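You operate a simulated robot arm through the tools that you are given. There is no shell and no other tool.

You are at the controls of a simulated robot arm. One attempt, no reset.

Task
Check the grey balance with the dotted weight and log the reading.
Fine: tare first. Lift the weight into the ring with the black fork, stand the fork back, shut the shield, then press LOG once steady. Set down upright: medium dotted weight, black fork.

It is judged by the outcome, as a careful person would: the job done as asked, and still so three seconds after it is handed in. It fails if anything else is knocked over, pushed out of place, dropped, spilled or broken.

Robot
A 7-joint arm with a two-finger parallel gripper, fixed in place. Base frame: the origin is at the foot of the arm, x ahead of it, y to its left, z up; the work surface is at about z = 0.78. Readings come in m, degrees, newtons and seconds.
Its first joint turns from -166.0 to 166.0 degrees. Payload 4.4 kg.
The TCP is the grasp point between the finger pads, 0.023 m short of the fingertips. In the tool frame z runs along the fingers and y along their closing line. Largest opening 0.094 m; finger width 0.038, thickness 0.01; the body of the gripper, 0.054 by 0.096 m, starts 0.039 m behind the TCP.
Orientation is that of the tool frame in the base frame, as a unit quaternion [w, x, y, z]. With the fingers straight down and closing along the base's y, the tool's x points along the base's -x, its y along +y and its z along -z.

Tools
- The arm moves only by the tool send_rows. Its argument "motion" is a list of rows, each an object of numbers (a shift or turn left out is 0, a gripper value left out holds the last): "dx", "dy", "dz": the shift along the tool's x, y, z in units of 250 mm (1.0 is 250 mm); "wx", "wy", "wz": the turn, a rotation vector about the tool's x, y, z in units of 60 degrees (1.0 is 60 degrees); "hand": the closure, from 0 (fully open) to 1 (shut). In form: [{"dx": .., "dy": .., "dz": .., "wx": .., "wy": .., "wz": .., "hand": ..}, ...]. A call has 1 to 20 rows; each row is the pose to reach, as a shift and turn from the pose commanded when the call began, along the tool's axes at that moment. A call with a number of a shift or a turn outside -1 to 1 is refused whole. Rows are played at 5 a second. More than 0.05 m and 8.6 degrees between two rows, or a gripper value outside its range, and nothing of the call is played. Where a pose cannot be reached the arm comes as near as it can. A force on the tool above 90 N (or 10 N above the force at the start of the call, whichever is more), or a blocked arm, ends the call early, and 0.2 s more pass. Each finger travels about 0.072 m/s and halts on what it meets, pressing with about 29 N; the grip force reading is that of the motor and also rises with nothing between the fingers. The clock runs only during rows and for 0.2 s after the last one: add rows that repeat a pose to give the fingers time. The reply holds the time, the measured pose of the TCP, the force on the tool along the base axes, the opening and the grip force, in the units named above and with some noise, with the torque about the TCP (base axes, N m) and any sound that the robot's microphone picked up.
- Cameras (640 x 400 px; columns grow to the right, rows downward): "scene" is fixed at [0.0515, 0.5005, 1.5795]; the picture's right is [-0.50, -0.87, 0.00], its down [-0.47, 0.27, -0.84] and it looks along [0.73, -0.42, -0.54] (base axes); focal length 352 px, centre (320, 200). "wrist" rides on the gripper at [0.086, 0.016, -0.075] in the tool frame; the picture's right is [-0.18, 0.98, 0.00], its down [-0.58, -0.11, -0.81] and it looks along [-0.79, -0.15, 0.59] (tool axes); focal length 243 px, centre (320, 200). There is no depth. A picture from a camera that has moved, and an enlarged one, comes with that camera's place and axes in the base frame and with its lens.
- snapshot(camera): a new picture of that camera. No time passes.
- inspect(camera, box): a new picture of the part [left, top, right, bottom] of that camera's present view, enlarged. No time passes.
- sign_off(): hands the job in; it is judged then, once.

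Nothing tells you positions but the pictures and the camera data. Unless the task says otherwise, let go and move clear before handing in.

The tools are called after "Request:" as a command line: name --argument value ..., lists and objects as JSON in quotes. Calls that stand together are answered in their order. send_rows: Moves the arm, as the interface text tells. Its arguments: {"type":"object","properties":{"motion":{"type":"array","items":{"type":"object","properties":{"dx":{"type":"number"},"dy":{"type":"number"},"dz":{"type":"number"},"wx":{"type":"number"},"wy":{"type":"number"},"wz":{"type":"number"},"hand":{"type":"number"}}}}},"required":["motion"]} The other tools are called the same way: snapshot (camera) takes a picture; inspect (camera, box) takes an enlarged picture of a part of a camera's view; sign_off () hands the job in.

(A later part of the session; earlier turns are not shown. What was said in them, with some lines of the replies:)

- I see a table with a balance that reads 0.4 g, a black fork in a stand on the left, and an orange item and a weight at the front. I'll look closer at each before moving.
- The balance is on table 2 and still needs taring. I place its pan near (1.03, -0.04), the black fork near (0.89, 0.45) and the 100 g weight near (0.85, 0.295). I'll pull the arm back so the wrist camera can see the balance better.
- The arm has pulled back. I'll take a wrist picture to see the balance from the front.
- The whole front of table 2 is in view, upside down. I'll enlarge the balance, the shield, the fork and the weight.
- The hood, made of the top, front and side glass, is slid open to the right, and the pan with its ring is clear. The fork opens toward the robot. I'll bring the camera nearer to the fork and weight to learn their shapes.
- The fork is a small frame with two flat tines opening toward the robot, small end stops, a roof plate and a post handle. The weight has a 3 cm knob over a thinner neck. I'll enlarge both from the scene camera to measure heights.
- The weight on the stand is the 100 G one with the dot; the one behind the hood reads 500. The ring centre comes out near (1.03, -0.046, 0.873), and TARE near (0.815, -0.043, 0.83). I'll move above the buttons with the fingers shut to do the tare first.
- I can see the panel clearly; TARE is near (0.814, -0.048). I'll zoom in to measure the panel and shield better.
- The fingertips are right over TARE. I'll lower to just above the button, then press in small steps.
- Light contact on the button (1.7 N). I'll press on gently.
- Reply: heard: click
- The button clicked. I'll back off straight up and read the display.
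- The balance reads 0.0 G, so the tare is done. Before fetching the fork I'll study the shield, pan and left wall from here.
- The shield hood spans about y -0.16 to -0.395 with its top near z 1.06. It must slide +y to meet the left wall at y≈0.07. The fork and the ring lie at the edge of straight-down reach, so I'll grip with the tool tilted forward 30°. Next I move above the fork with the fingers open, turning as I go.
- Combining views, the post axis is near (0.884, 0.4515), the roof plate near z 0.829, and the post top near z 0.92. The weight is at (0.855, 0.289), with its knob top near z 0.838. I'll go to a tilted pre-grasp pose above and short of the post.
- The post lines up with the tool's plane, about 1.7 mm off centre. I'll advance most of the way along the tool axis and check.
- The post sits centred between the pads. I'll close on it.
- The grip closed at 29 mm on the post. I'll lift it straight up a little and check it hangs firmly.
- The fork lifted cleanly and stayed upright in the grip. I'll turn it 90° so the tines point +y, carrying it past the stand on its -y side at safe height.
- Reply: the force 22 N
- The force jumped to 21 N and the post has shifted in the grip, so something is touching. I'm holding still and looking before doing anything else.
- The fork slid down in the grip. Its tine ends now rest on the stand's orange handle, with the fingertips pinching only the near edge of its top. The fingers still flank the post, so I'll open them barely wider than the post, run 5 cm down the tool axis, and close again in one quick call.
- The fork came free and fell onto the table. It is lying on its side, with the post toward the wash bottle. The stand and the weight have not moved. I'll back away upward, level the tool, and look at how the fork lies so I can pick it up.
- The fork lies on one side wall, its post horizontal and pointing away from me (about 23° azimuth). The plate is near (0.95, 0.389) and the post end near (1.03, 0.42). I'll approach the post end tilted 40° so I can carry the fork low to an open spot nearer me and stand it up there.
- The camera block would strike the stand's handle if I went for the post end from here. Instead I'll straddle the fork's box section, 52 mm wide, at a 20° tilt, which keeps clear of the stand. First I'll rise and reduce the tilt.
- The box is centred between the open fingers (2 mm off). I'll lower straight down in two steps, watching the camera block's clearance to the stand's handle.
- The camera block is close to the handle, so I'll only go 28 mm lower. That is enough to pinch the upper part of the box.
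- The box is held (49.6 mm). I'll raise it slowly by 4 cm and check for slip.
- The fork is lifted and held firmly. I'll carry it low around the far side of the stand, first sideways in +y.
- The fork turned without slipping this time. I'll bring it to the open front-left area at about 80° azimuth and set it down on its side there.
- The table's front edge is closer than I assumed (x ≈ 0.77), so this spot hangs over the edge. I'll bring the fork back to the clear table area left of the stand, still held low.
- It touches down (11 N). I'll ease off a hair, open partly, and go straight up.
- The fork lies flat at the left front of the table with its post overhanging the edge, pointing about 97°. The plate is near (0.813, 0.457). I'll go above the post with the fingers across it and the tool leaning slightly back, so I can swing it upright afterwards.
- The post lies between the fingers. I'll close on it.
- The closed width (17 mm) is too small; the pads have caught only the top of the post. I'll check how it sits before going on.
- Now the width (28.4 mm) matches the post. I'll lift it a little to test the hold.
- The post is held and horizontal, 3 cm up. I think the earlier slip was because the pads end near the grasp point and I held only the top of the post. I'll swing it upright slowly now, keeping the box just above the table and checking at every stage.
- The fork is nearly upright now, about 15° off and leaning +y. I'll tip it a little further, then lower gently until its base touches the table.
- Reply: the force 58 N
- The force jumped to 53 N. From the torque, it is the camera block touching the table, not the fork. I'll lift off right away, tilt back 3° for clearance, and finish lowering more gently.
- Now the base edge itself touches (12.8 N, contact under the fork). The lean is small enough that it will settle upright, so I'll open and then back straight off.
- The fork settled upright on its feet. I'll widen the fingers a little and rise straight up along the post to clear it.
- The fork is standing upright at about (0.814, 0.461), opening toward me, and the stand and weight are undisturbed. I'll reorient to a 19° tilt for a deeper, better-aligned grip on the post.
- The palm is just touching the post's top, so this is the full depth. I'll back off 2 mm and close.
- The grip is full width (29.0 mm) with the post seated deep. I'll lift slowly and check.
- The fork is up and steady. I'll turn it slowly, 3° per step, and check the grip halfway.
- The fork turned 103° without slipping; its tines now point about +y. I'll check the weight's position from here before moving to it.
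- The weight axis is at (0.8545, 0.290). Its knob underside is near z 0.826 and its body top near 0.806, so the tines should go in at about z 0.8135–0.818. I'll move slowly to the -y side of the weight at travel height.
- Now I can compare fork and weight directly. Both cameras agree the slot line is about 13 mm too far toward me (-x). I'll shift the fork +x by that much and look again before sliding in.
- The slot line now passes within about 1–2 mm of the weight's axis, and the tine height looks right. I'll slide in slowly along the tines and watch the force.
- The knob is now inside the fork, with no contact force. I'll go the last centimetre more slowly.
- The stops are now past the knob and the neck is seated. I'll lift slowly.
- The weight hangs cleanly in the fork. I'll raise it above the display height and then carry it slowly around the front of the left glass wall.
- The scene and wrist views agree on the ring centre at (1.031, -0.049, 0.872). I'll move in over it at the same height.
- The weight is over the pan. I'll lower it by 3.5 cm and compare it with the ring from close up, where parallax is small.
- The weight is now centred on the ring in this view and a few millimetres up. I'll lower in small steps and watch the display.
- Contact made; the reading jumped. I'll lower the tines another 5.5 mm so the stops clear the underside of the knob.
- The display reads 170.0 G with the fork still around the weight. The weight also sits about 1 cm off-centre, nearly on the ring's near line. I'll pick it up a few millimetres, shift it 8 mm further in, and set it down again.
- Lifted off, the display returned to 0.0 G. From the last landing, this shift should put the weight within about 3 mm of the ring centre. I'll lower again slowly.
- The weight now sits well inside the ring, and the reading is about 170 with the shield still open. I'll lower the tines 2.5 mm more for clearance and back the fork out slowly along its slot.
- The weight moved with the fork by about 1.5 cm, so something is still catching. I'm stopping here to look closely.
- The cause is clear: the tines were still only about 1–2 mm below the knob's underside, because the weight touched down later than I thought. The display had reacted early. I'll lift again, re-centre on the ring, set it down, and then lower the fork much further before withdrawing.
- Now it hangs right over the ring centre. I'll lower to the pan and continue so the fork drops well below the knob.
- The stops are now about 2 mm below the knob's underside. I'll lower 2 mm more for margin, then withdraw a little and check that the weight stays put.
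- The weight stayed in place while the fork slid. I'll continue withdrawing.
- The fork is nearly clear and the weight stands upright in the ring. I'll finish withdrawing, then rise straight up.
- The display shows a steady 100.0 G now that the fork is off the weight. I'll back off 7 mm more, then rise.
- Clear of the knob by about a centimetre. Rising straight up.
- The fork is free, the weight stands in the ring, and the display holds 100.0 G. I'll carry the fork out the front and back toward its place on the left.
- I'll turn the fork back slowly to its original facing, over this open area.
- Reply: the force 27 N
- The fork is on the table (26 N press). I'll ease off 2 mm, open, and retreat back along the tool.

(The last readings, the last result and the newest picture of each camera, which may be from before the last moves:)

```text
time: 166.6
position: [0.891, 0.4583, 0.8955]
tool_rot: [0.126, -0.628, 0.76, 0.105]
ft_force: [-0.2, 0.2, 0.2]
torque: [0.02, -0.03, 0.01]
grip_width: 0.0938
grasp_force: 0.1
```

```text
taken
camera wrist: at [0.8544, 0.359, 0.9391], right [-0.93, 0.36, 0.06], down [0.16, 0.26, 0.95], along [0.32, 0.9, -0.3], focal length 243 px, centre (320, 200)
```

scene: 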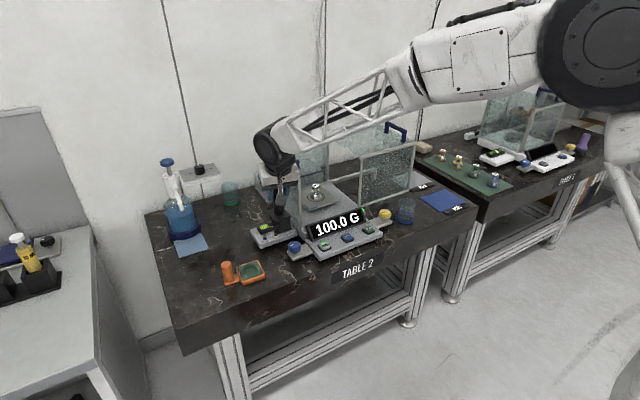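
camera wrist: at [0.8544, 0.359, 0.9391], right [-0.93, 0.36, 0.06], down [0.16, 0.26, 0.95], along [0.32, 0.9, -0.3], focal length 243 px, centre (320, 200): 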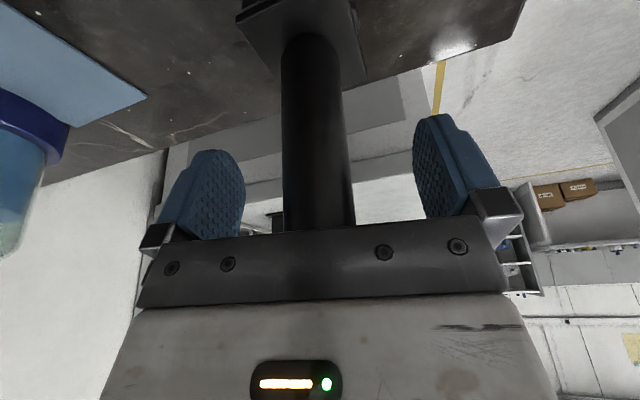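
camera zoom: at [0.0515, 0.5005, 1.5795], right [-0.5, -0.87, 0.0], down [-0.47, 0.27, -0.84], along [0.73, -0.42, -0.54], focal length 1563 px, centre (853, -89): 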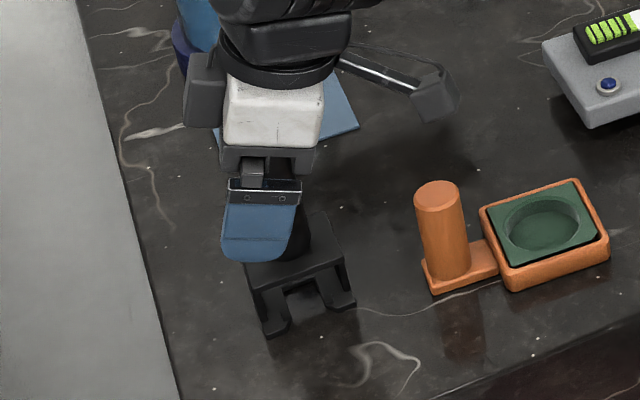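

The fork is released and standing. I'll pull away along the tool axis.

Request:
send_rows --motion '[{"dz": -0.05}, {"dz": -0.12}, {"dz": -0.25}, {"dz": -0.4}, {"dz": -0.6}, {"dz": -0.75}]'

Request:
snapshot --camera "scene"

Request:
inspect --camera "scene" --box '[150, 220, 280, 310]'

```text
time: 168.0
position: [0.8791, 0.4, 1.0732]
tool_rot: [0.125, -0.629, 0.76, 0.106]
ft_force: [0.0, -0.2, -0.4]
torque: [0.02, -0.03, 0.02]
grip_width: 0.094
grasp_force: 0.1
```

```text
taken
```

scene: 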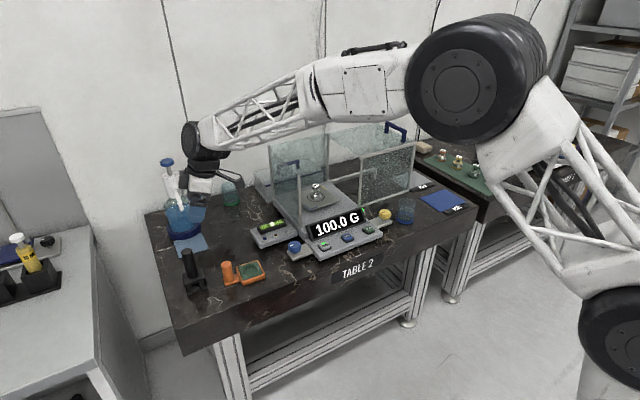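

```text
4.44 times, centred on (215, 265) of scene
camera zoom: at [0.0515, 0.5005, 1.5795], right [-0.5, -0.87, 0.0], down [-0.47, 0.27, -0.84], along [0.73, -0.42, -0.54], focal length 1563 px, centre (787, -89)
```

zoom: 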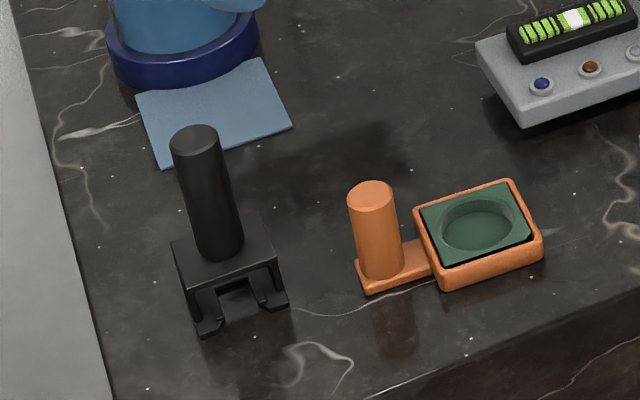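

The fork stands upright back at its original spot and facing, and the stand is untouched. Next is the shield: its blue handle runs along x from about 0.94 to 1.05, at y ≈ -0.364 and z ≈ 1.10. I'll go up and across, turning the gripper to face forward.

Request:
send_rows --motion '[{"dx": 0.042, "dy": 0.02, "dz": -0.12, "wx": 0.0361, "wz": 0.105}, {"dx": 0.084, "dy": 0.041, "dz": -0.24, "wx": 0.0722, "wz": 0.21}, {"dx": 0.126, "dy": 0.062, "dz": -0.36, "wx": 0.1083, "wz": 0.3155}, {"dx": 0.167, "dy": 0.082, "dz": -0.45, "wx": 0.1445, "wz": 0.4207}, {"dx": 0.209, "dy": 0.103, "dz": -0.53, "wx": 0.1806, "wz": 0.5258}, {"dx": 0.251, "dy": 0.123, "dz": -0.594, "wx": 0.2167, "wz": 0.631}, {"dx": 0.251, "dy": 0.123, "dz": -0.594, "wx": 0.2167, "wz": 0.631}]'

```text
time: 169.6
position: [0.8284, 0.2989, 1.1925]
tool_rot: [0.155, -0.33, 0.93, 0.056]
ft_force: [-0.5, -0.3, -0.8]
torque: [0.02, 0.03, -0.02]
grip_width: 0.0942
grasp_force: 0.0
```

Request:
send_rows --motion '[{"dx": 0.102, "dy": -0.112, "dz": -0.0565, "wx": 0.0353, "wz": 0.1029}, {"dx": 0.204, "dy": -0.224, "dz": -0.113, "wx": 0.0707, "wz": 0.2058}, {"dx": 0.3065, "dy": -0.3355, "dz": -0.1695, "wx": 0.106, "wz": 0.3088}, {"dx": 0.409, "dy": -0.447, "dz": -0.226, "wx": 0.1413, "wz": 0.4117}, {"dx": 0.511, "dy": -0.559, "dz": -0.2825, "wx": 0.1767, "wz": 0.5146}, {"dx": 0.613, "dy": -0.671, "dz": -0.339, "wx": 0.212, "wz": 0.6175}, {"dx": 0.613, "dy": -0.671, "dz": -0.339, "wx": 0.212, "wz": 0.6175}]'

Request:
snapshot --camera "wrist"

```text
time: 171.2
position: [0.8006, 0.0606, 1.2243]
tool_rot: [0.163, 0.001, 0.987, 0.0]
ft_force: [0.4, -0.2, -0.4]
torque: [0.0, -0.02, 0.0]
grip_width: 0.0938
grasp_force: 0.1
```

```text
taken
camera wrist: at [0.6943, 0.0781, 1.2673], right [0.18, 0.98, 0.06], down [0.29, -0.11, 0.95], along [0.94, -0.15, -0.3], focal length 243 px, centre (320, 200)
```

wrist: 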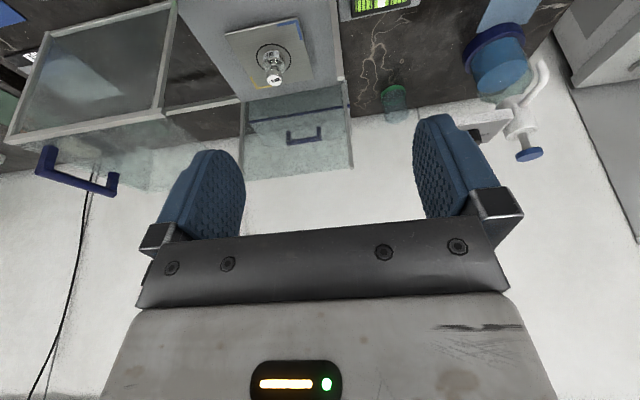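

Request:
send_rows --motion '[{"dy": -0.17}, {"dy": -0.34}, {"dy": -0.51}, {"dy": -0.68}, {"dy": -0.85}, {"dy": -1.0}, {"dy": -1.0}]'

Request:
snapshot --camera "wrist"

Request:
snapshot --camera "scene"

```text
time: 172.8
position: [0.7997, -0.1881, 1.2235]
tool_rot: [0.163, 0.0, 0.987, 0.001]
ft_force: [0.4, -0.2, -0.7]
torque: [-0.01, -0.01, 0.0]
grip_width: 0.0939
grasp_force: 0.1
```

```text
taken
camera wrist: at [0.6941, -0.1719, 1.2667], right [0.17, 0.98, 0.06], down [0.29, -0.11, 0.95], along [0.94, -0.15, -0.3], focal length 243 px, centre (320, 200)
```

wrist: 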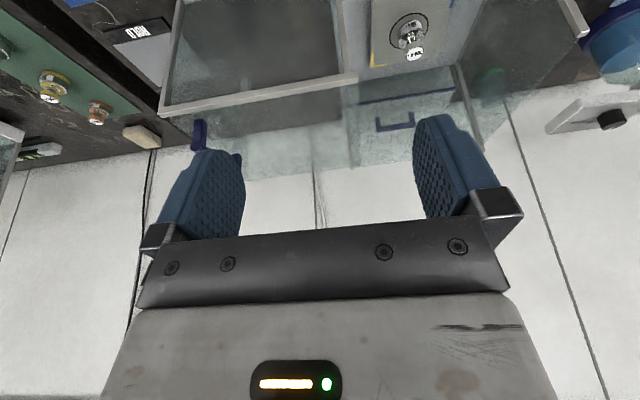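

```text
taken
```

scene: 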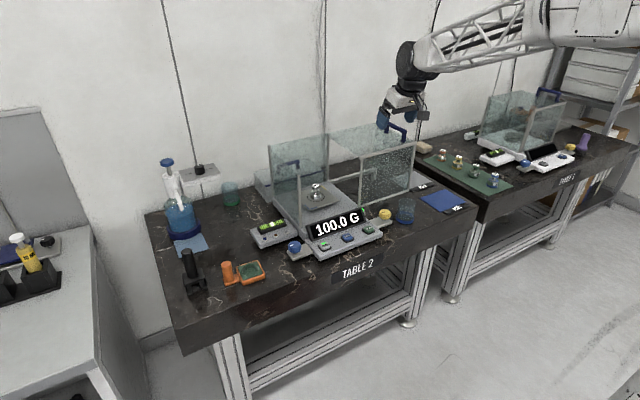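

Request:
send_rows --motion '[{"dy": -0.17}, {"dy": -0.34}, {"dy": -0.51}, {"dy": -0.69}, {"dy": -0.69}]'

Request:
snapshot --camera "wrist"

Request:
inspect --camera "wrist" --box '[240, 70, 420, 200]'

```text
time: 174.0
position: [0.8002, -0.3621, 1.2238]
tool_rot: [0.164, 0.0, 0.986, 0.001]
ft_force: [-0.4, -0.2, 0.8]
torque: [0.01, 0.0, 0.02]
grip_width: 0.0939
grasp_force: 0.0
```

```text
taken
camera wrist: at [0.694, -0.3457, 1.2678], right [0.17, 0.98, 0.06], down [0.29, -0.11, 0.95], along [0.94, -0.15, -0.3], focal length 243 px, centre (320, 200)
```

wrist: 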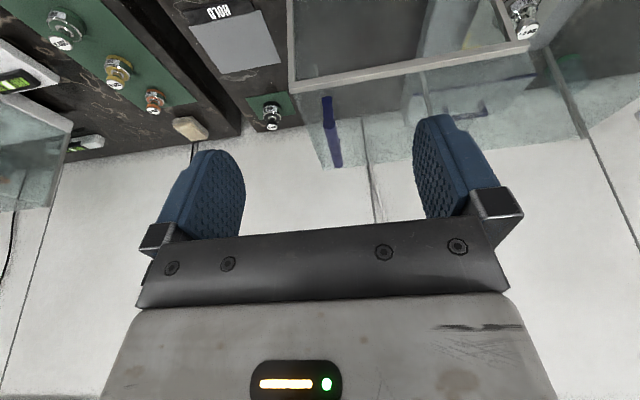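

```text
3.08 times, centred on (330, 135) of wrist
camera zoom: at [0.694, -0.3457, 1.2678], right [0.17, 0.98, 0.06], down [0.29, -0.11, 0.95], along [0.94, -0.15, -0.3], focal length 746 px, centre (289, 400)
```

zoom: 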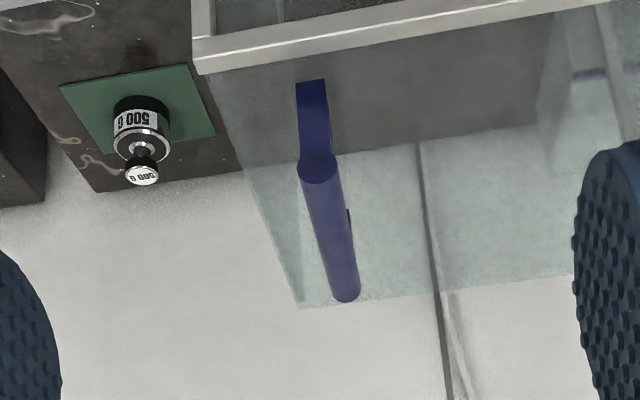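

The handle bar is confirmed at y ≈ -0.367, z ≈ 1.10, and x from 0.933 to 1.042. The 500 G weight on this side has no dot. I'll approach with the fingers straddling the bar.

Request:
send_rows --motion '[{"dx": -0.109, "dy": -0.005, "dz": 0.075}, {"dx": -0.219, "dy": -0.009, "dz": 0.15}, {"dx": -0.328, "dy": -0.014, "dz": 0.226}, {"dx": -0.437, "dy": -0.018, "dz": 0.301}, {"dx": -0.437, "dy": -0.018, "dz": 0.301}]'

Request:
snapshot --camera "wrist"

Request:
inspect --camera "scene" --box '[330, 70, 450, 200]'

```text
time: 175.2
position: [0.9282, -0.3657, 1.1879]
tool_rot: [0.164, 0.001, 0.986, 0.0]
ft_force: [0.4, -0.5, -0.6]
torque: [0.04, 0.03, 0.01]
grip_width: 0.0938
grasp_force: 0.0
```

```text
taken
camera wrist: at [0.8224, -0.3495, 1.2315], right [0.17, 0.98, 0.06], down [0.29, -0.11, 0.95], along [0.94, -0.15, -0.3], focal length 243 px, centre (320, 200)
```

wrist: 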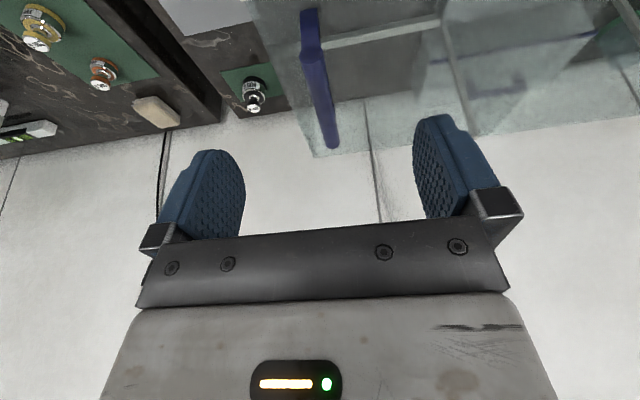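

```text
3.08 times, centred on (390, 135) of scene
camera zoom: at [0.0515, 0.5005, 1.5795], right [-0.5, -0.87, 0.0], down [-0.47, 0.27, -0.84], along [0.73, -0.42, -0.54], focal length 1082 px, centre (105, 400)
```

zoom: 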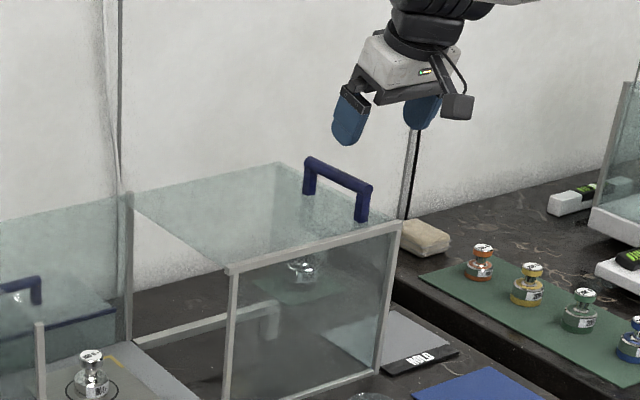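

Request:
send_rows --motion '[{"dz": 0.13}, {"dz": 0.26}, {"dz": 0.34}, {"dz": 0.34}]'

Request:
snapshot --camera "wrist"

Request:
inspect --camera "scene" --box '[350, 90, 430, 180]'

```text
time: 176.2
position: [0.9548, -0.3659, 1.1072]
tool_rot: [0.164, 0.0, 0.986, 0.001]
ft_force: [-0.4, -1.0, 0.0]
torque: [0.01, -0.02, -0.04]
grip_width: 0.0939
grasp_force: 0.1
```

```text
taken
camera wrist: at [0.8493, -0.3499, 1.1502], right [0.17, 0.98, 0.06], down [0.29, -0.11, 0.95], along [0.94, -0.15, -0.3], focal length 243 px, centre (320, 200)
```

wrist: 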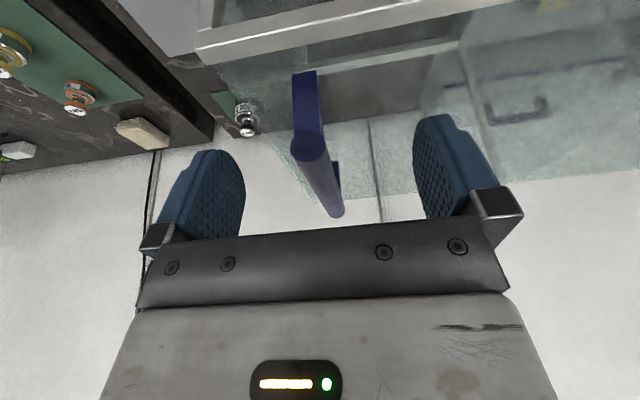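

```text
4.44 times, centred on (390, 135) of scene
camera zoom: at [0.0515, 0.5005, 1.5795], right [-0.5, -0.87, 0.0], down [-0.47, 0.27, -0.84], along [0.73, -0.42, -0.54], focal length 1563 px, centre (9, 489)
```

zoom: 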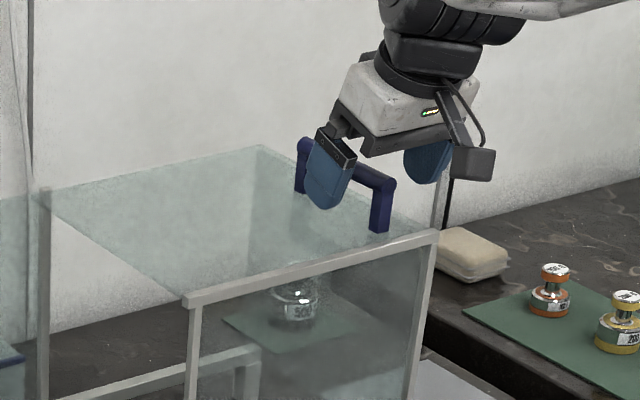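

The fingers straddle the bar. I'll go 1 cm lower and close on it.

Request:
send_rows --motion '[{"dz": 0.02}, {"dz": 0.042}, {"dz": 0.042}, {"dz": 0.042, "hand": 0.5}, {"dz": 0.042, "hand": 0.8}, {"dz": 0.042, "hand": 1.0}, {"dz": 0.042, "hand": 1.0}, {"dz": 0.042, "hand": 1.0}]'

Request:
snapshot --camera "wrist"

```text
time: 178.0
position: [0.9591, -0.3664, 1.0969]
tool_rot: [0.164, 0.0, 0.986, 0.0]
ft_force: [-1.3, 0.7, -0.3]
torque: [0.0, 0.05, 0.0]
grip_width: 0.0159
grasp_force: 44.7
```

```text
taken
camera wrist: at [0.8532, -0.3492, 1.1408], right [0.17, 0.98, 0.06], down [0.29, -0.11, 0.95], along [0.94, -0.15, -0.3], focal length 243 px, centre (320, 200)
```

wrist: 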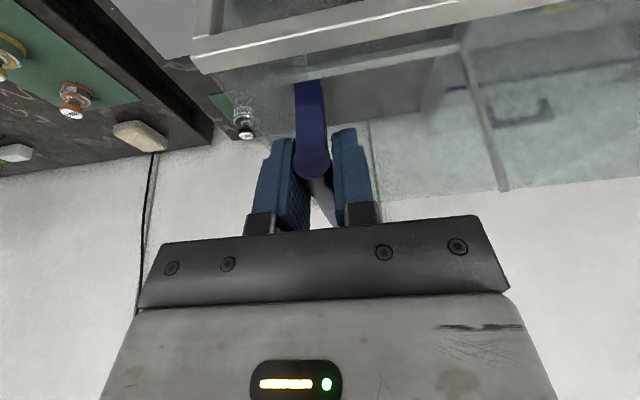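

The bar is gripped (15.9 mm). I'll slide the hood toward +y, gently at first.

Request:
send_rows --motion '[{"dy": 0.02}, {"dy": 0.06}, {"dy": 0.1}, {"dy": 0.14}, {"dy": 0.2}]'

Request:
inspect --camera "scene" --box '[270, 90, 430, 240]'

```text
time: 179.2
position: [0.9593, -0.3146, 1.0979]
tool_rot: [0.164, -0.001, 0.986, 0.001]
ft_force: [-35.6, -1.2, 6.6]
torque: [0.02, 0.51, 0.16]
grip_width: 0.0162
grasp_force: 45.1
```

```text
2.67 times, centred on (350, 165) of scene
camera zoom: at [0.0515, 0.5005, 1.5795], right [-0.5, -0.87, 0.0], down [-0.47, 0.27, -0.84], along [0.73, -0.42, -0.54], focal length 938 px, centre (240, 293)
```

zoom: 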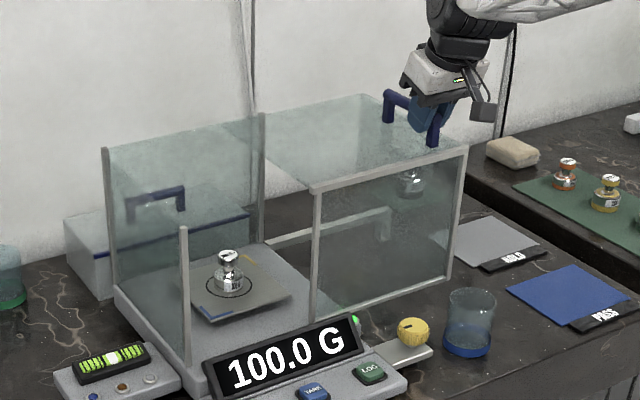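

The hood slides easily in y, but there is a 36 N sideways force along the bar because the grip is too tight. I'll loosen to a cage with a few millimetres of play and push with the finger instead.

Request:
send_rows --motion '[{"hand": 0.72}, {"hand": 0.72}, {"hand": 0.72}]'

Request:
send_rows --motion '[{"dy": 0.02}, {"dy": 0.06}, {"dy": 0.1}, {"dy": 0.14}, {"dy": 0.2}, {"dy": 0.2}]'

Request:
inspect --camera "scene" --box '[270, 90, 430, 240]'

Request:
snapshot --camera "wrist"

```text
time: 180.0
position: [0.96, -0.3142, 1.0965]
tool_rot: [0.164, -0.001, 0.986, 0.0]
ft_force: [0.4, 0.2, 0.0]
torque: [0.04, 0.0, -0.02]
grip_width: 0.0264
grasp_force: 0.0
```

```text
time: 181.4
position: [0.9583, -0.2653, 1.0977]
tool_rot: [0.164, 0.001, 0.986, 0.0]
ft_force: [0.6, 0.0, -1.0]
torque: [0.01, -0.04, 0.02]
grip_width: 0.0259
grasp_force: 0.0
```

```text
2.67 times, centred on (350, 165) of scene
camera zoom: at [0.0515, 0.5005, 1.5795], right [-0.5, -0.87, 0.0], down [-0.47, 0.27, -0.84], along [0.73, -0.42, -0.54], focal length 938 px, centre (240, 293)
```

zoom: 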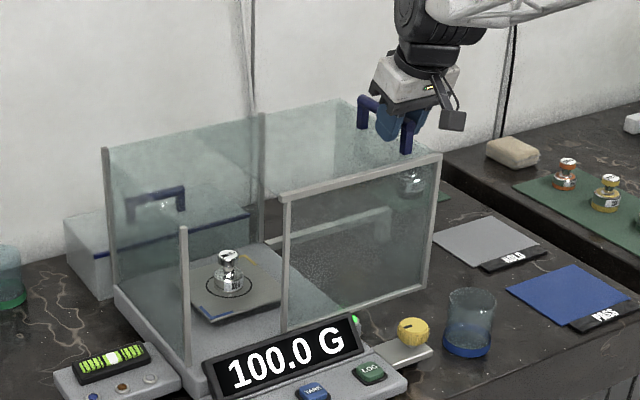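

```text
taken
camera wrist: at [0.8524, -0.2487, 1.1405], right [0.17, 0.98, 0.06], down [0.29, -0.11, 0.95], along [0.94, -0.15, -0.3], focal length 243 px, centre (320, 200)
```

wrist: 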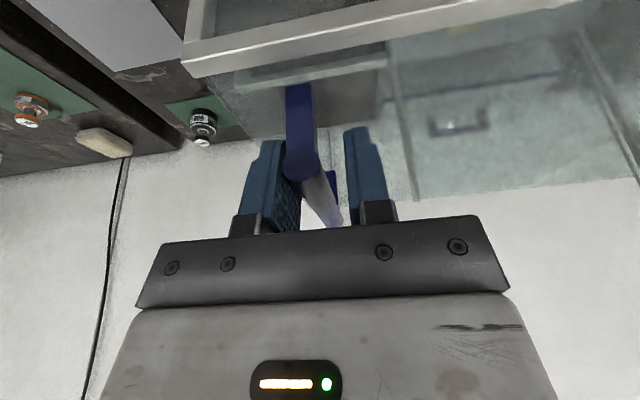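

The hood now follows with almost no force. I'll continue pushing.

Request:
send_rows --motion '[{"dy": 0.04}, {"dy": 0.08}, {"dy": 0.12}, {"dy": 0.16}, {"dy": 0.2}, {"dy": 0.24}, {"dy": 0.28}, {"dy": 0.32}, {"dy": 0.32}]'

Request:
inspect --camera "scene" --box '[260, 90, 420, 240]'

Request:
snapshot --camera "wrist"

```text
time: 183.4
position: [0.9597, -0.1855, 1.0982]
tool_rot: [0.163, 0.0, 0.987, 0.0]
ft_force: [-0.1, -0.7, 1.1]
torque: [-0.02, 0.01, 0.04]
grip_width: 0.0264
grasp_force: 0.1
```

```text
2.67 times, centred on (340, 165) of scene
camera zoom: at [0.0515, 0.5005, 1.5795], right [-0.5, -0.87, 0.0], down [-0.47, 0.27, -0.84], along [0.73, -0.42, -0.54], focal length 938 px, centre (267, 293)
```

zoom: 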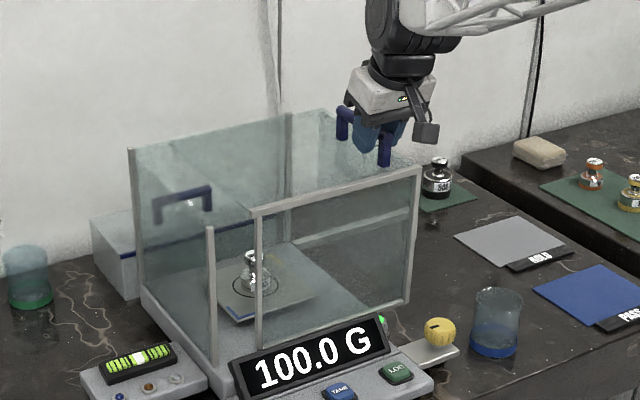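

```text
taken
camera wrist: at [0.8528, -0.1687, 1.1412], right [0.17, 0.98, 0.06], down [0.29, -0.11, 0.95], along [0.94, -0.15, -0.3], focal length 243 px, centre (320, 200)
```

wrist: 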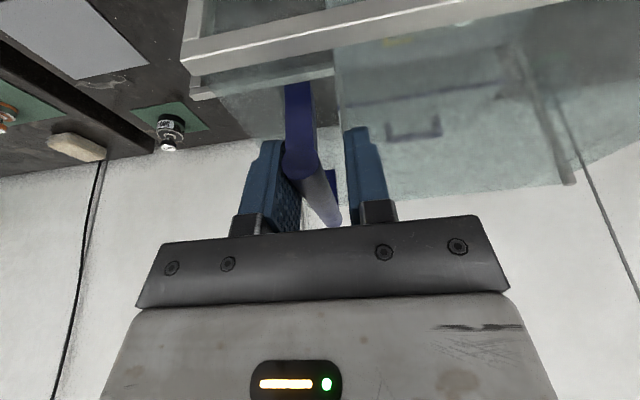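

Request:
send_rows --motion '[{"dy": 0.04}, {"dy": 0.08}, {"dy": 0.12}, {"dy": 0.14}, {"dy": 0.14}]'

Request:
inspect --camera "scene" --box '[260, 110, 400, 240]'

```text
time: 184.6
position: [0.9586, -0.1505, 1.0988]
tool_rot: [0.164, 0.0, 0.986, 0.0]
ft_force: [0.5, 0.5, -0.9]
torque: [-0.03, 0.05, 0.0]
grip_width: 0.0265
grasp_force: 0.2
```

```text
3.08 times, centred on (330, 175) of scene
camera zoom: at [0.0515, 0.5005, 1.5795], right [-0.5, -0.87, 0.0], down [-0.47, 0.27, -0.84], along [0.73, -0.42, -0.54], focal length 1082 px, centre (289, 277)
```

zoom: 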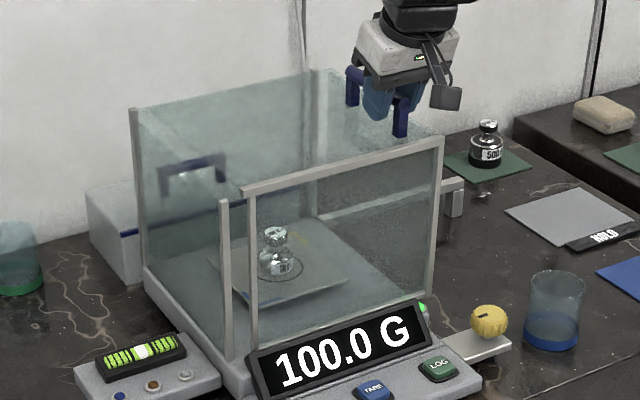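

Request:
send_rows --motion '[{"dy": 0.02}, {"dy": 0.04}, {"dy": 0.06}, {"dy": 0.08}, {"dy": 0.08}]'

Request:
inspect --camera "scene" --box '[280, 140, 380, 240]'

```text
time: 185.8
position: [0.96, -0.1309, 1.098]
tool_rot: [0.163, 0.0, 0.987, 0.001]
ft_force: [-0.8, -0.4, 0.8]
torque: [0.0, -0.01, 0.0]
grip_width: 0.0265
grasp_force: 0.3
```

```text
4.00 times, centred on (330, 190) of scene
camera zoom: at [0.0515, 0.5005, 1.5795], right [-0.5, -0.87, 0.0], down [-0.47, 0.27, -0.84], along [0.73, -0.42, -0.54], focal length 1406 px, centre (280, 240)
```

zoom: 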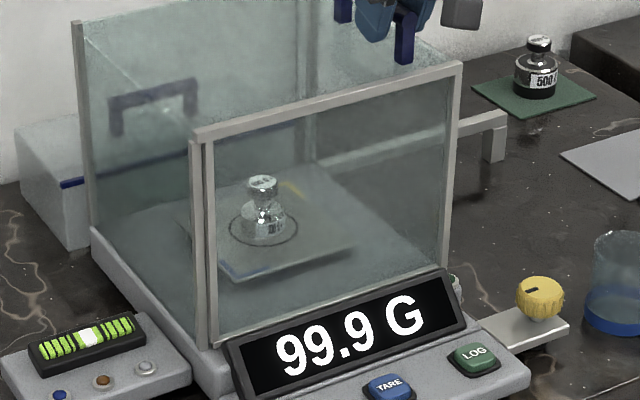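

Almost shut; the frame is right beside the left post. I'll take small steps until it stops.

Request:
send_rows --motion '[{"dy": 0.012}, {"dy": 0.02}, {"dy": 0.02}]'

Request:
inspect --camera "scene" --box '[285, 140, 385, 240]'

```text
time: 186.6
position: [0.9593, -0.1269, 1.0989]
tool_rot: [0.165, -0.001, 0.986, 0.0]
ft_force: [4.8, -13.2, 3.0]
torque: [-0.1, -0.04, 0.07]
grip_width: 0.032
grasp_force: 6.4
```

```text
4.00 times, centred on (335, 190) of scene
camera zoom: at [0.0515, 0.5005, 1.5795], right [-0.5, -0.87, 0.0], down [-0.47, 0.27, -0.84], along [0.73, -0.42, -0.54], focal length 1406 px, centre (260, 240)
```

zoom: 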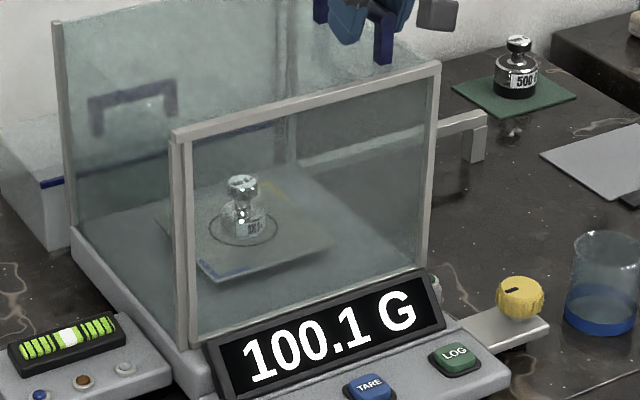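

It has met the stop (13 N in y) and the shield is shut. I'll ease back 2 mm so nothing pulls on the handle, open, and rise away.

Request:
send_rows --motion '[{"dy": -0.016}, {"dy": -0.016, "hand": 0.4}, {"dy": -0.016, "hand": 0.2}, {"dy": -0.016, "hand": 0.2}, {"dy": -0.016, "dz": -0.08, "hand": 0.2}, {"dy": -0.016, "dz": -0.2}, {"dy": -0.016, "dz": -0.35}, {"dy": -0.016, "dz": -0.5}]'

Request:
inspect --camera "scene" --box '[260, 90, 420, 240]'

Request:
snapshot --camera "wrist"

```text
time: 188.4
position: [0.9184, -0.1298, 1.2166]
tool_rot: [0.163, 0.0, 0.987, 0.001]
ft_force: [0.3, 0.2, -0.3]
torque: [0.0, 0.01, -0.01]
grip_width: 0.0752
grasp_force: 0.0
```

```text
2.67 times, centred on (340, 165) of scene
camera zoom: at [0.0515, 0.5005, 1.5795], right [-0.5, -0.87, 0.0], down [-0.47, 0.27, -0.84], along [0.73, -0.42, -0.54], focal length 938 px, centre (267, 293)
```

zoom: 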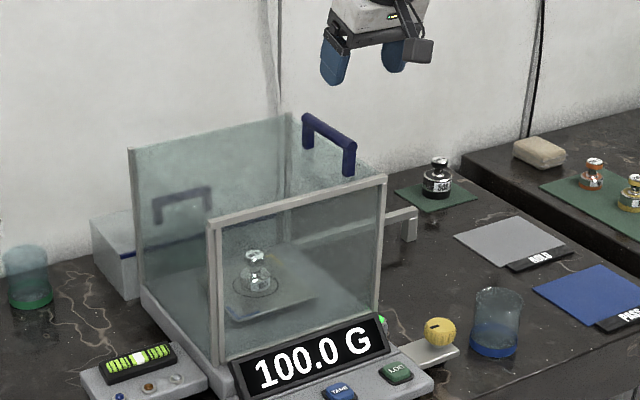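

```text
taken
camera wrist: at [0.8128, -0.1135, 1.2596], right [0.17, 0.98, 0.06], down [0.29, -0.11, 0.95], along [0.94, -0.15, -0.3], focal length 243 px, centre (320, 200)
```

wrist: 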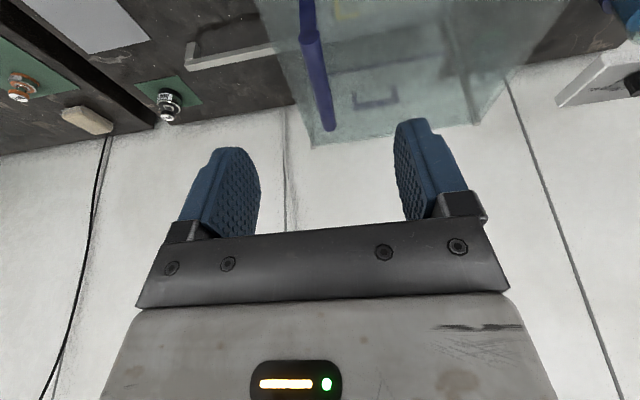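

Request:
inspect --camera "scene" --box '[295, 150, 375, 240]'

Request:
inspect --camera "scene" --box '[300, 190, 350, 240]'

```text
4.44 times, centred on (335, 195) of scene
camera zoom: at [0.0515, 0.5005, 1.5795], right [-0.5, -0.87, 0.0], down [-0.47, 0.27, -0.84], along [0.73, -0.42, -0.54], focal length 1563 px, centre (253, 222)
```

zoom: 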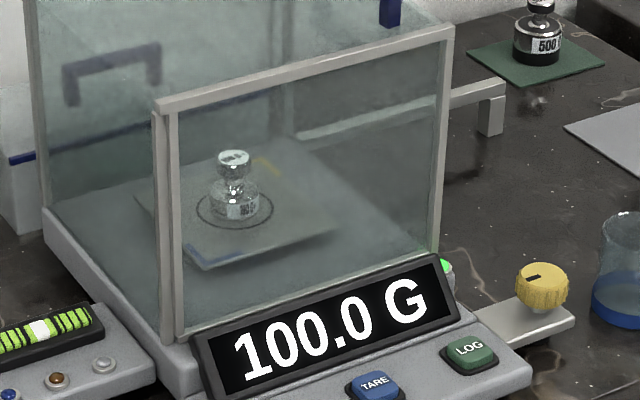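

```text
8.00 times, centred on (325, 215) of scene
camera zoom: at [0.0515, 0.5005, 1.5795], right [-0.5, -0.87, 0.0], down [-0.47, 0.27, -0.84], along [0.73, -0.42, -0.54], focal length 2813 px, centre (280, 80)
```

zoom: 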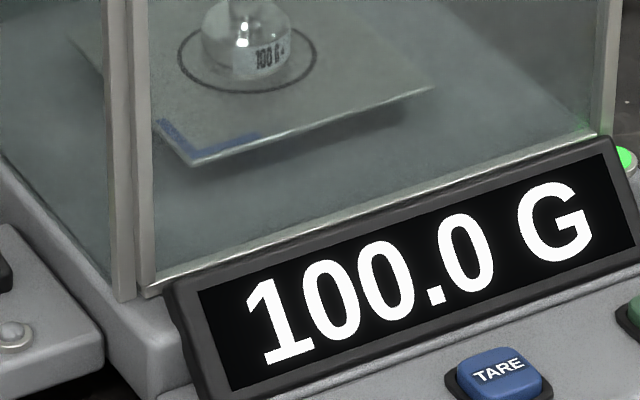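

The shield is closed, the weight is in the ring, and the display is steady at 100.0 G with the green light on. Now for LOG: I'll straighten the tool, close the fingers and move above the button.

Request:
send_rows --motion '[{"dx": 0.11, "dy": -0.004, "dz": -0.016, "wy": 0.078, "hand": 0.6}, {"dx": 0.221, "dy": -0.008, "dz": -0.033, "wy": 0.157, "hand": 1.0}, {"dx": 0.332, "dy": -0.012, "dz": -0.05, "wy": 0.235, "hand": 1.0}, {"dx": 0.442, "dy": -0.016, "dz": -0.066, "wy": 0.3133, "hand": 1.0}, {"dx": 0.442, "dy": -0.016, "dz": -0.066, "wy": 0.3133, "hand": 1.0}]'

Request:
snapshot --camera "wrist"

```text
time: 189.6
position: [0.8087, -0.1354, 1.1969]
tool_rot: [0.0, 0.0, 1.0, 0.0]
ft_force: [-0.5, -0.2, 0.2]
torque: [0.02, -0.02, 0.0]
grip_width: 0.0001
grasp_force: 28.9
```

```text
taken
camera wrist: at [0.7219, -0.1182, 1.2727], right [0.18, 0.98, 0.0], down [0.58, -0.11, 0.81], along [0.79, -0.15, -0.59], focal length 243 px, centre (320, 200)
```

wrist: 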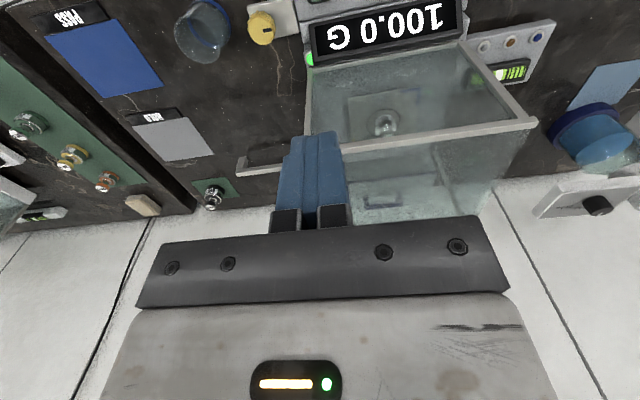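

Request:
send_rows --motion '[{"dz": 0.17}, {"dz": 0.34}, {"dz": 0.51}, {"dz": 0.68}, {"dz": 0.85}, {"dz": 1.0}, {"dz": 1.0}]'

Request:
snapshot --camera "wrist"

Request:
inspect --camera "scene" --box '[290, 180, 410, 260]'

```text
time: 191.2
position: [0.8122, -0.136, 0.9466]
tool_rot: [0.001, 0.0, 1.0, 0.0]
ft_force: [-0.4, 0.6, 0.1]
torque: [-0.02, 0.02, -0.02]
grip_width: 0.0001
grasp_force: 28.8
```

```text
taken
camera wrist: at [0.7244, -0.1184, 1.0218], right [0.18, 0.98, 0.0], down [0.58, -0.11, 0.81], along [0.79, -0.15, -0.59], focal length 243 px, centre (320, 200)
```

wrist: 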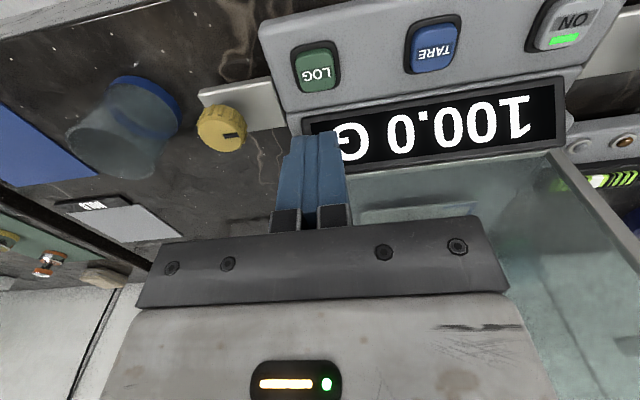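

```text
5.00 times, centred on (350, 220) of scene
camera zoom: at [0.0515, 0.5005, 1.5795], right [-0.5, -0.87, 0.0], down [-0.47, 0.27, -0.84], along [0.73, -0.42, -0.54], focal length 1758 px, centre (170, 100)
```

zoom: 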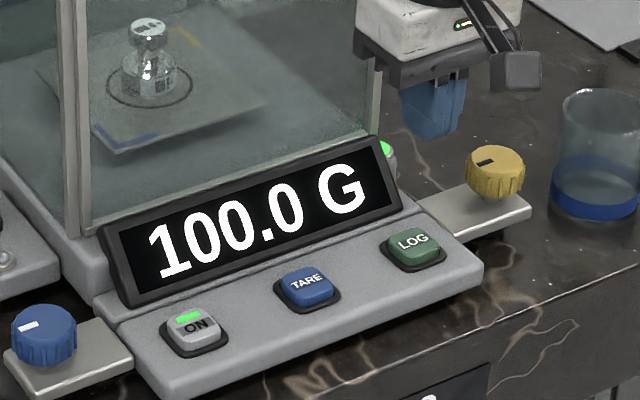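

The fingertips are over LOG and the reading is still a steady 100.0 G. I'll go down to just above the button.

Request:
send_rows --motion '[{"dy": -0.004, "dz": 0.12}, {"dy": -0.004, "dz": 0.24}, {"dy": -0.004, "dz": 0.33}, {"dy": -0.004, "dz": 0.366}, {"dy": -0.004, "dz": 0.366}]'

Request:
inspect --camera "scene" --box '[310, 190, 400, 250]'

Request:
inspect --camera "wrist" --box '[250, 40, 390, 150]'

```text
time: 192.4
position: [0.8099, -0.135, 0.8541]
tool_rot: [0.001, 0.0, 1.0, 0.0]
ft_force: [-0.5, 0.6, 0.0]
torque: [0.03, -0.01, 0.0]
grip_width: 0.0002
grasp_force: 29.1
```

```text
6.67 times, centred on (355, 220) of scene
camera zoom: at [0.0515, 0.5005, 1.5795], right [-0.5, -0.87, 0.0], down [-0.47, 0.27, -0.84], along [0.73, -0.42, -0.54], focal length 2344 px, centre (87, 67)
```

zoom: 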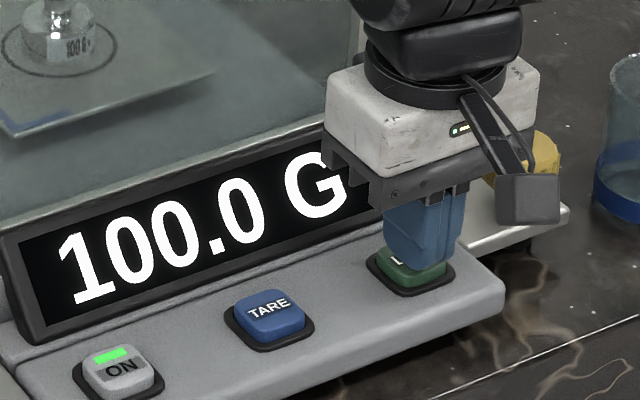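

```text
3.64 times, centred on (320, 95) of wrist
camera zoom: at [0.7232, -0.1181, 0.9298], right [0.18, 0.98, 0.0], down [0.58, -0.11, 0.81], along [0.79, -0.15, -0.59], focal length 882 px, centre (320, 582)
```

zoom: 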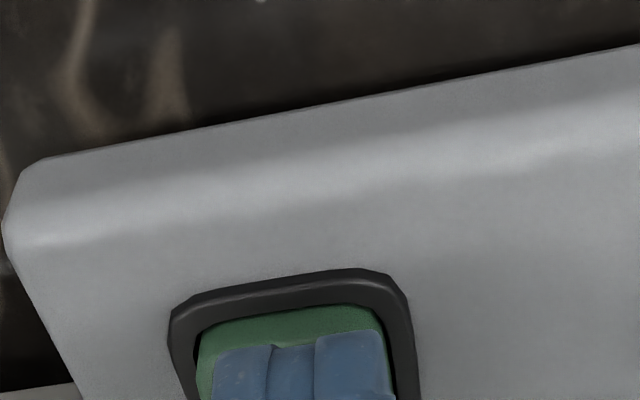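

Request:
send_rows --motion '[{"dz": 0.012}, {"dz": 0.024}, {"dz": 0.024}]'

Request:
send_rows --motion '[{"dz": 0.004}, {"dz": 0.008}, {"dz": 0.008}]'

```text
time: 193.2
position: [0.8108, -0.136, 0.8477]
tool_rot: [0.0, 0.0, 1.0, 0.0]
ft_force: [-0.8, 0.1, -1.2]
torque: [0.01, 0.04, 0.06]
grip_width: 0.0001
grasp_force: 29.4
```

```text
time: 194.0
position: [0.8087, -0.1353, 0.8472]
tool_rot: [0.001, 0.0, 1.0, 0.001]
ft_force: [1.5, -0.3, 1.6]
torque: [0.05, -0.04, 0.0]
grip_width: 0.0
grasp_force: 29.1
```

Light contact. I'll check the display is still steady before pressing through.

Request:
inspect --camera "scene" --box '[300, 180, 400, 250]'

```text
5.71 times, centred on (350, 215) of scene
camera zoom: at [0.0515, 0.5005, 1.5795], right [-0.5, -0.87, 0.0], down [-0.47, 0.27, -0.84], along [0.73, -0.42, -0.54], focal length 2009 px, centre (149, 114)
```

zoom: 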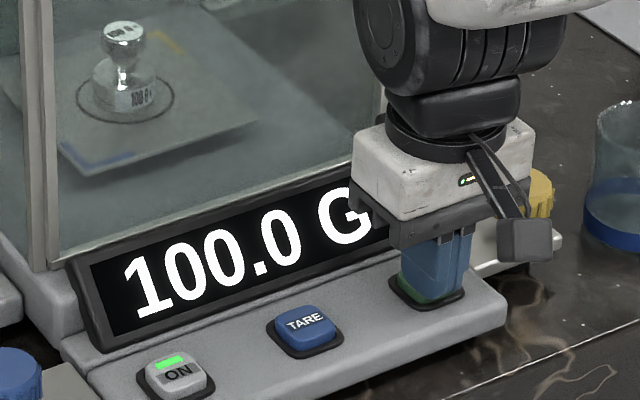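

The display still reads 100.0 G. I'll press on in 1 mm steps.

Request:
send_rows --motion '[{"dz": 0.004}, {"dz": 0.008}, {"dz": 0.008}]'

```text
time: 194.8
position: [0.81, -0.1351, 0.8438]
tool_rot: [0.0, 0.0, 1.0, -0.001]
ft_force: [1.3, 0.0, 3.0]
torque: [0.01, -0.02, -0.03]
grip_width: 0.0
grasp_force: 29.3
heard: click
```

LOG clicked once. I'll lift straight off and check the display.

Request:
send_rows --motion '[{"dz": -0.04}, {"dz": -0.2}, {"dz": -0.4}, {"dz": -0.6}, {"dz": -0.8}, {"dz": -1.0}]'

Request:
inspect --camera "scene" --box '[270, 150, 410, 260]'

Request:
snapshot --camera "scene"

```text
time: 196.2
position: [0.8094, -0.1344, 1.0954]
tool_rot: [0.0, 0.0, 1.0, 0.0]
ft_force: [-0.2, -0.2, -0.4]
torque: [0.01, 0.0, 0.01]
grip_width: 0.0002
grasp_force: 28.8
```

```text
3.64 times, centred on (340, 205) of scene
camera zoom: at [0.0515, 0.5005, 1.5795], right [-0.5, -0.87, 0.0], down [-0.47, 0.27, -0.84], along [0.73, -0.42, -0.54], focal length 1279 px, centre (247, 182)
```

zoom: 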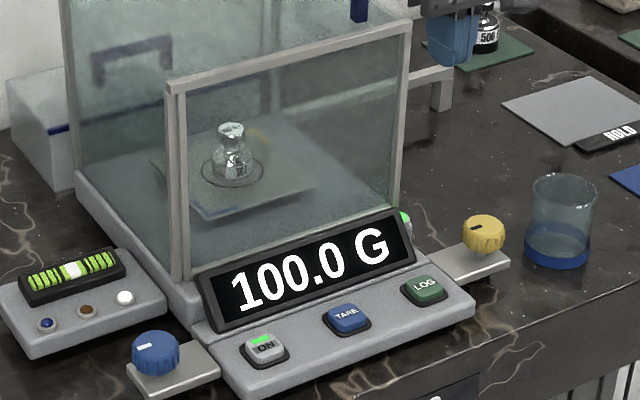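

```text
taken
```

scene: 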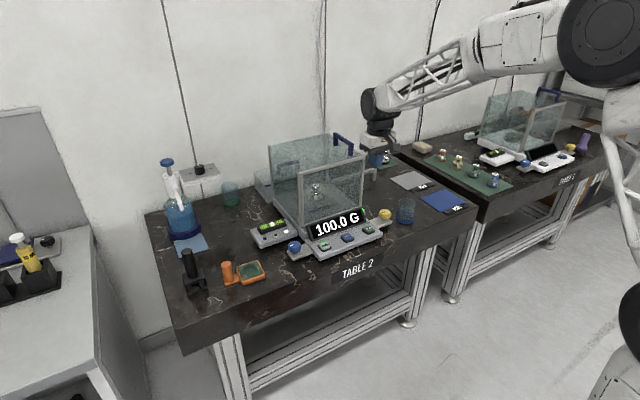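

The reading is logged: a white lamp on the level box is now lit, and the display holds 100.0 G behind the shut shield. I'll back the arm away and do one last check of the fork and weight.

Request:
send_rows --motion '[{"dx": 0.15, "dz": -0.1}, {"dx": 0.3, "dz": -0.2}, {"dx": 0.45, "dz": -0.3}, {"dx": 0.6, "dz": -0.4}, {"dx": 0.6, "dz": -0.4}, {"dx": 0.6, "dz": -0.4}, {"dx": 0.6, "dz": -0.4}]'

Request:
inspect --camera "scene" --box '[150, 180, 290, 310]'

Request:
inspect --camera "scene" --box '[240, 120, 460, 260]'

```text
time: 197.8
position: [0.6587, -0.1359, 1.1947]
tool_rot: [0.001, 0.0, 1.0, 0.0]
ft_force: [-0.5, -0.7, -0.4]
torque: [0.02, -0.01, -0.01]
grip_width: 0.0
grasp_force: 29.4
```

```text
3.08 times, centred on (220, 245) of scene
camera zoom: at [0.0515, 0.5005, 1.5795], right [-0.5, -0.87, 0.0], down [-0.47, 0.27, -0.84], along [0.73, -0.42, -0.54], focal length 1082 px, centre (628, 62)
```

zoom: 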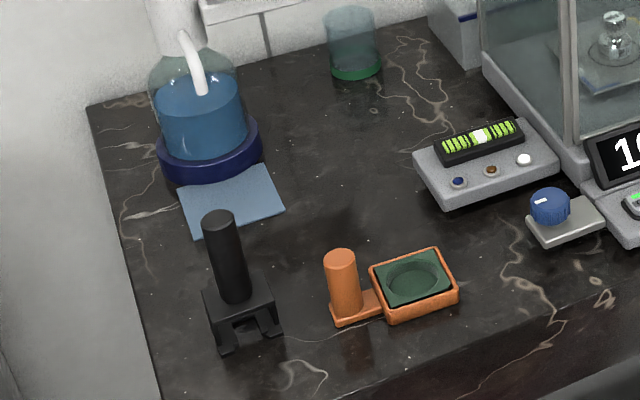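

```text
2.86 times, centred on (350, 190) of scene
camera zoom: at [0.0515, 0.5005, 1.5795], right [-0.5, -0.87, 0.0], down [-0.47, 0.27, -0.84], along [0.73, -0.42, -0.54], focal length 1005 px, centre (234, 229)
```

zoom: 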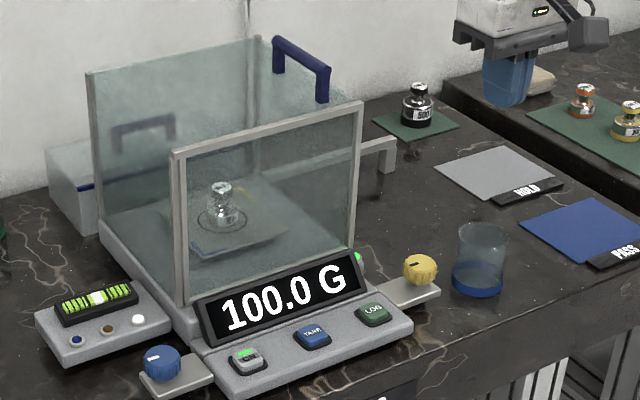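

The weight is upright in the ring, the shield is shut, and 100.0 G is logged. The black fork stands upright back in its place, and nothing else appears to have moved. The arm is clear, so I'm handing the job in.

Request:
sign_off

```text
The job is handed in.
```

The grey balance was tared to 0.0 G and then read a steady 100.0 G with the 100 G dotted weight. I pressed LOG once with the shield shut. It clicked, and a white lamp lit on the level box.

- **Weight:** it stands upright inside the ring. I set it down three times: the first landing was nearly on the ring line, and the second got dragged when I tried to withdraw the fork.
- **Fork:** I dropped it once. On the first carry it slipped in the grip, caught on the weight stand's handle and fell onto its side on the table. I picked it up, stood it upright and used it as asked. It is now standing at its original spot, within about 5 mm and facing the same way.
- **Contact with the table:** while I was standing the fork back up, the wrist camera pressed on the table once, at about 53 N. I backed off straight away and saw no damage.
- **Everything else:** in the camera views, the weight stand, cloth and bottle have not moved. I saw nothing else knocked over, spilled or broken.
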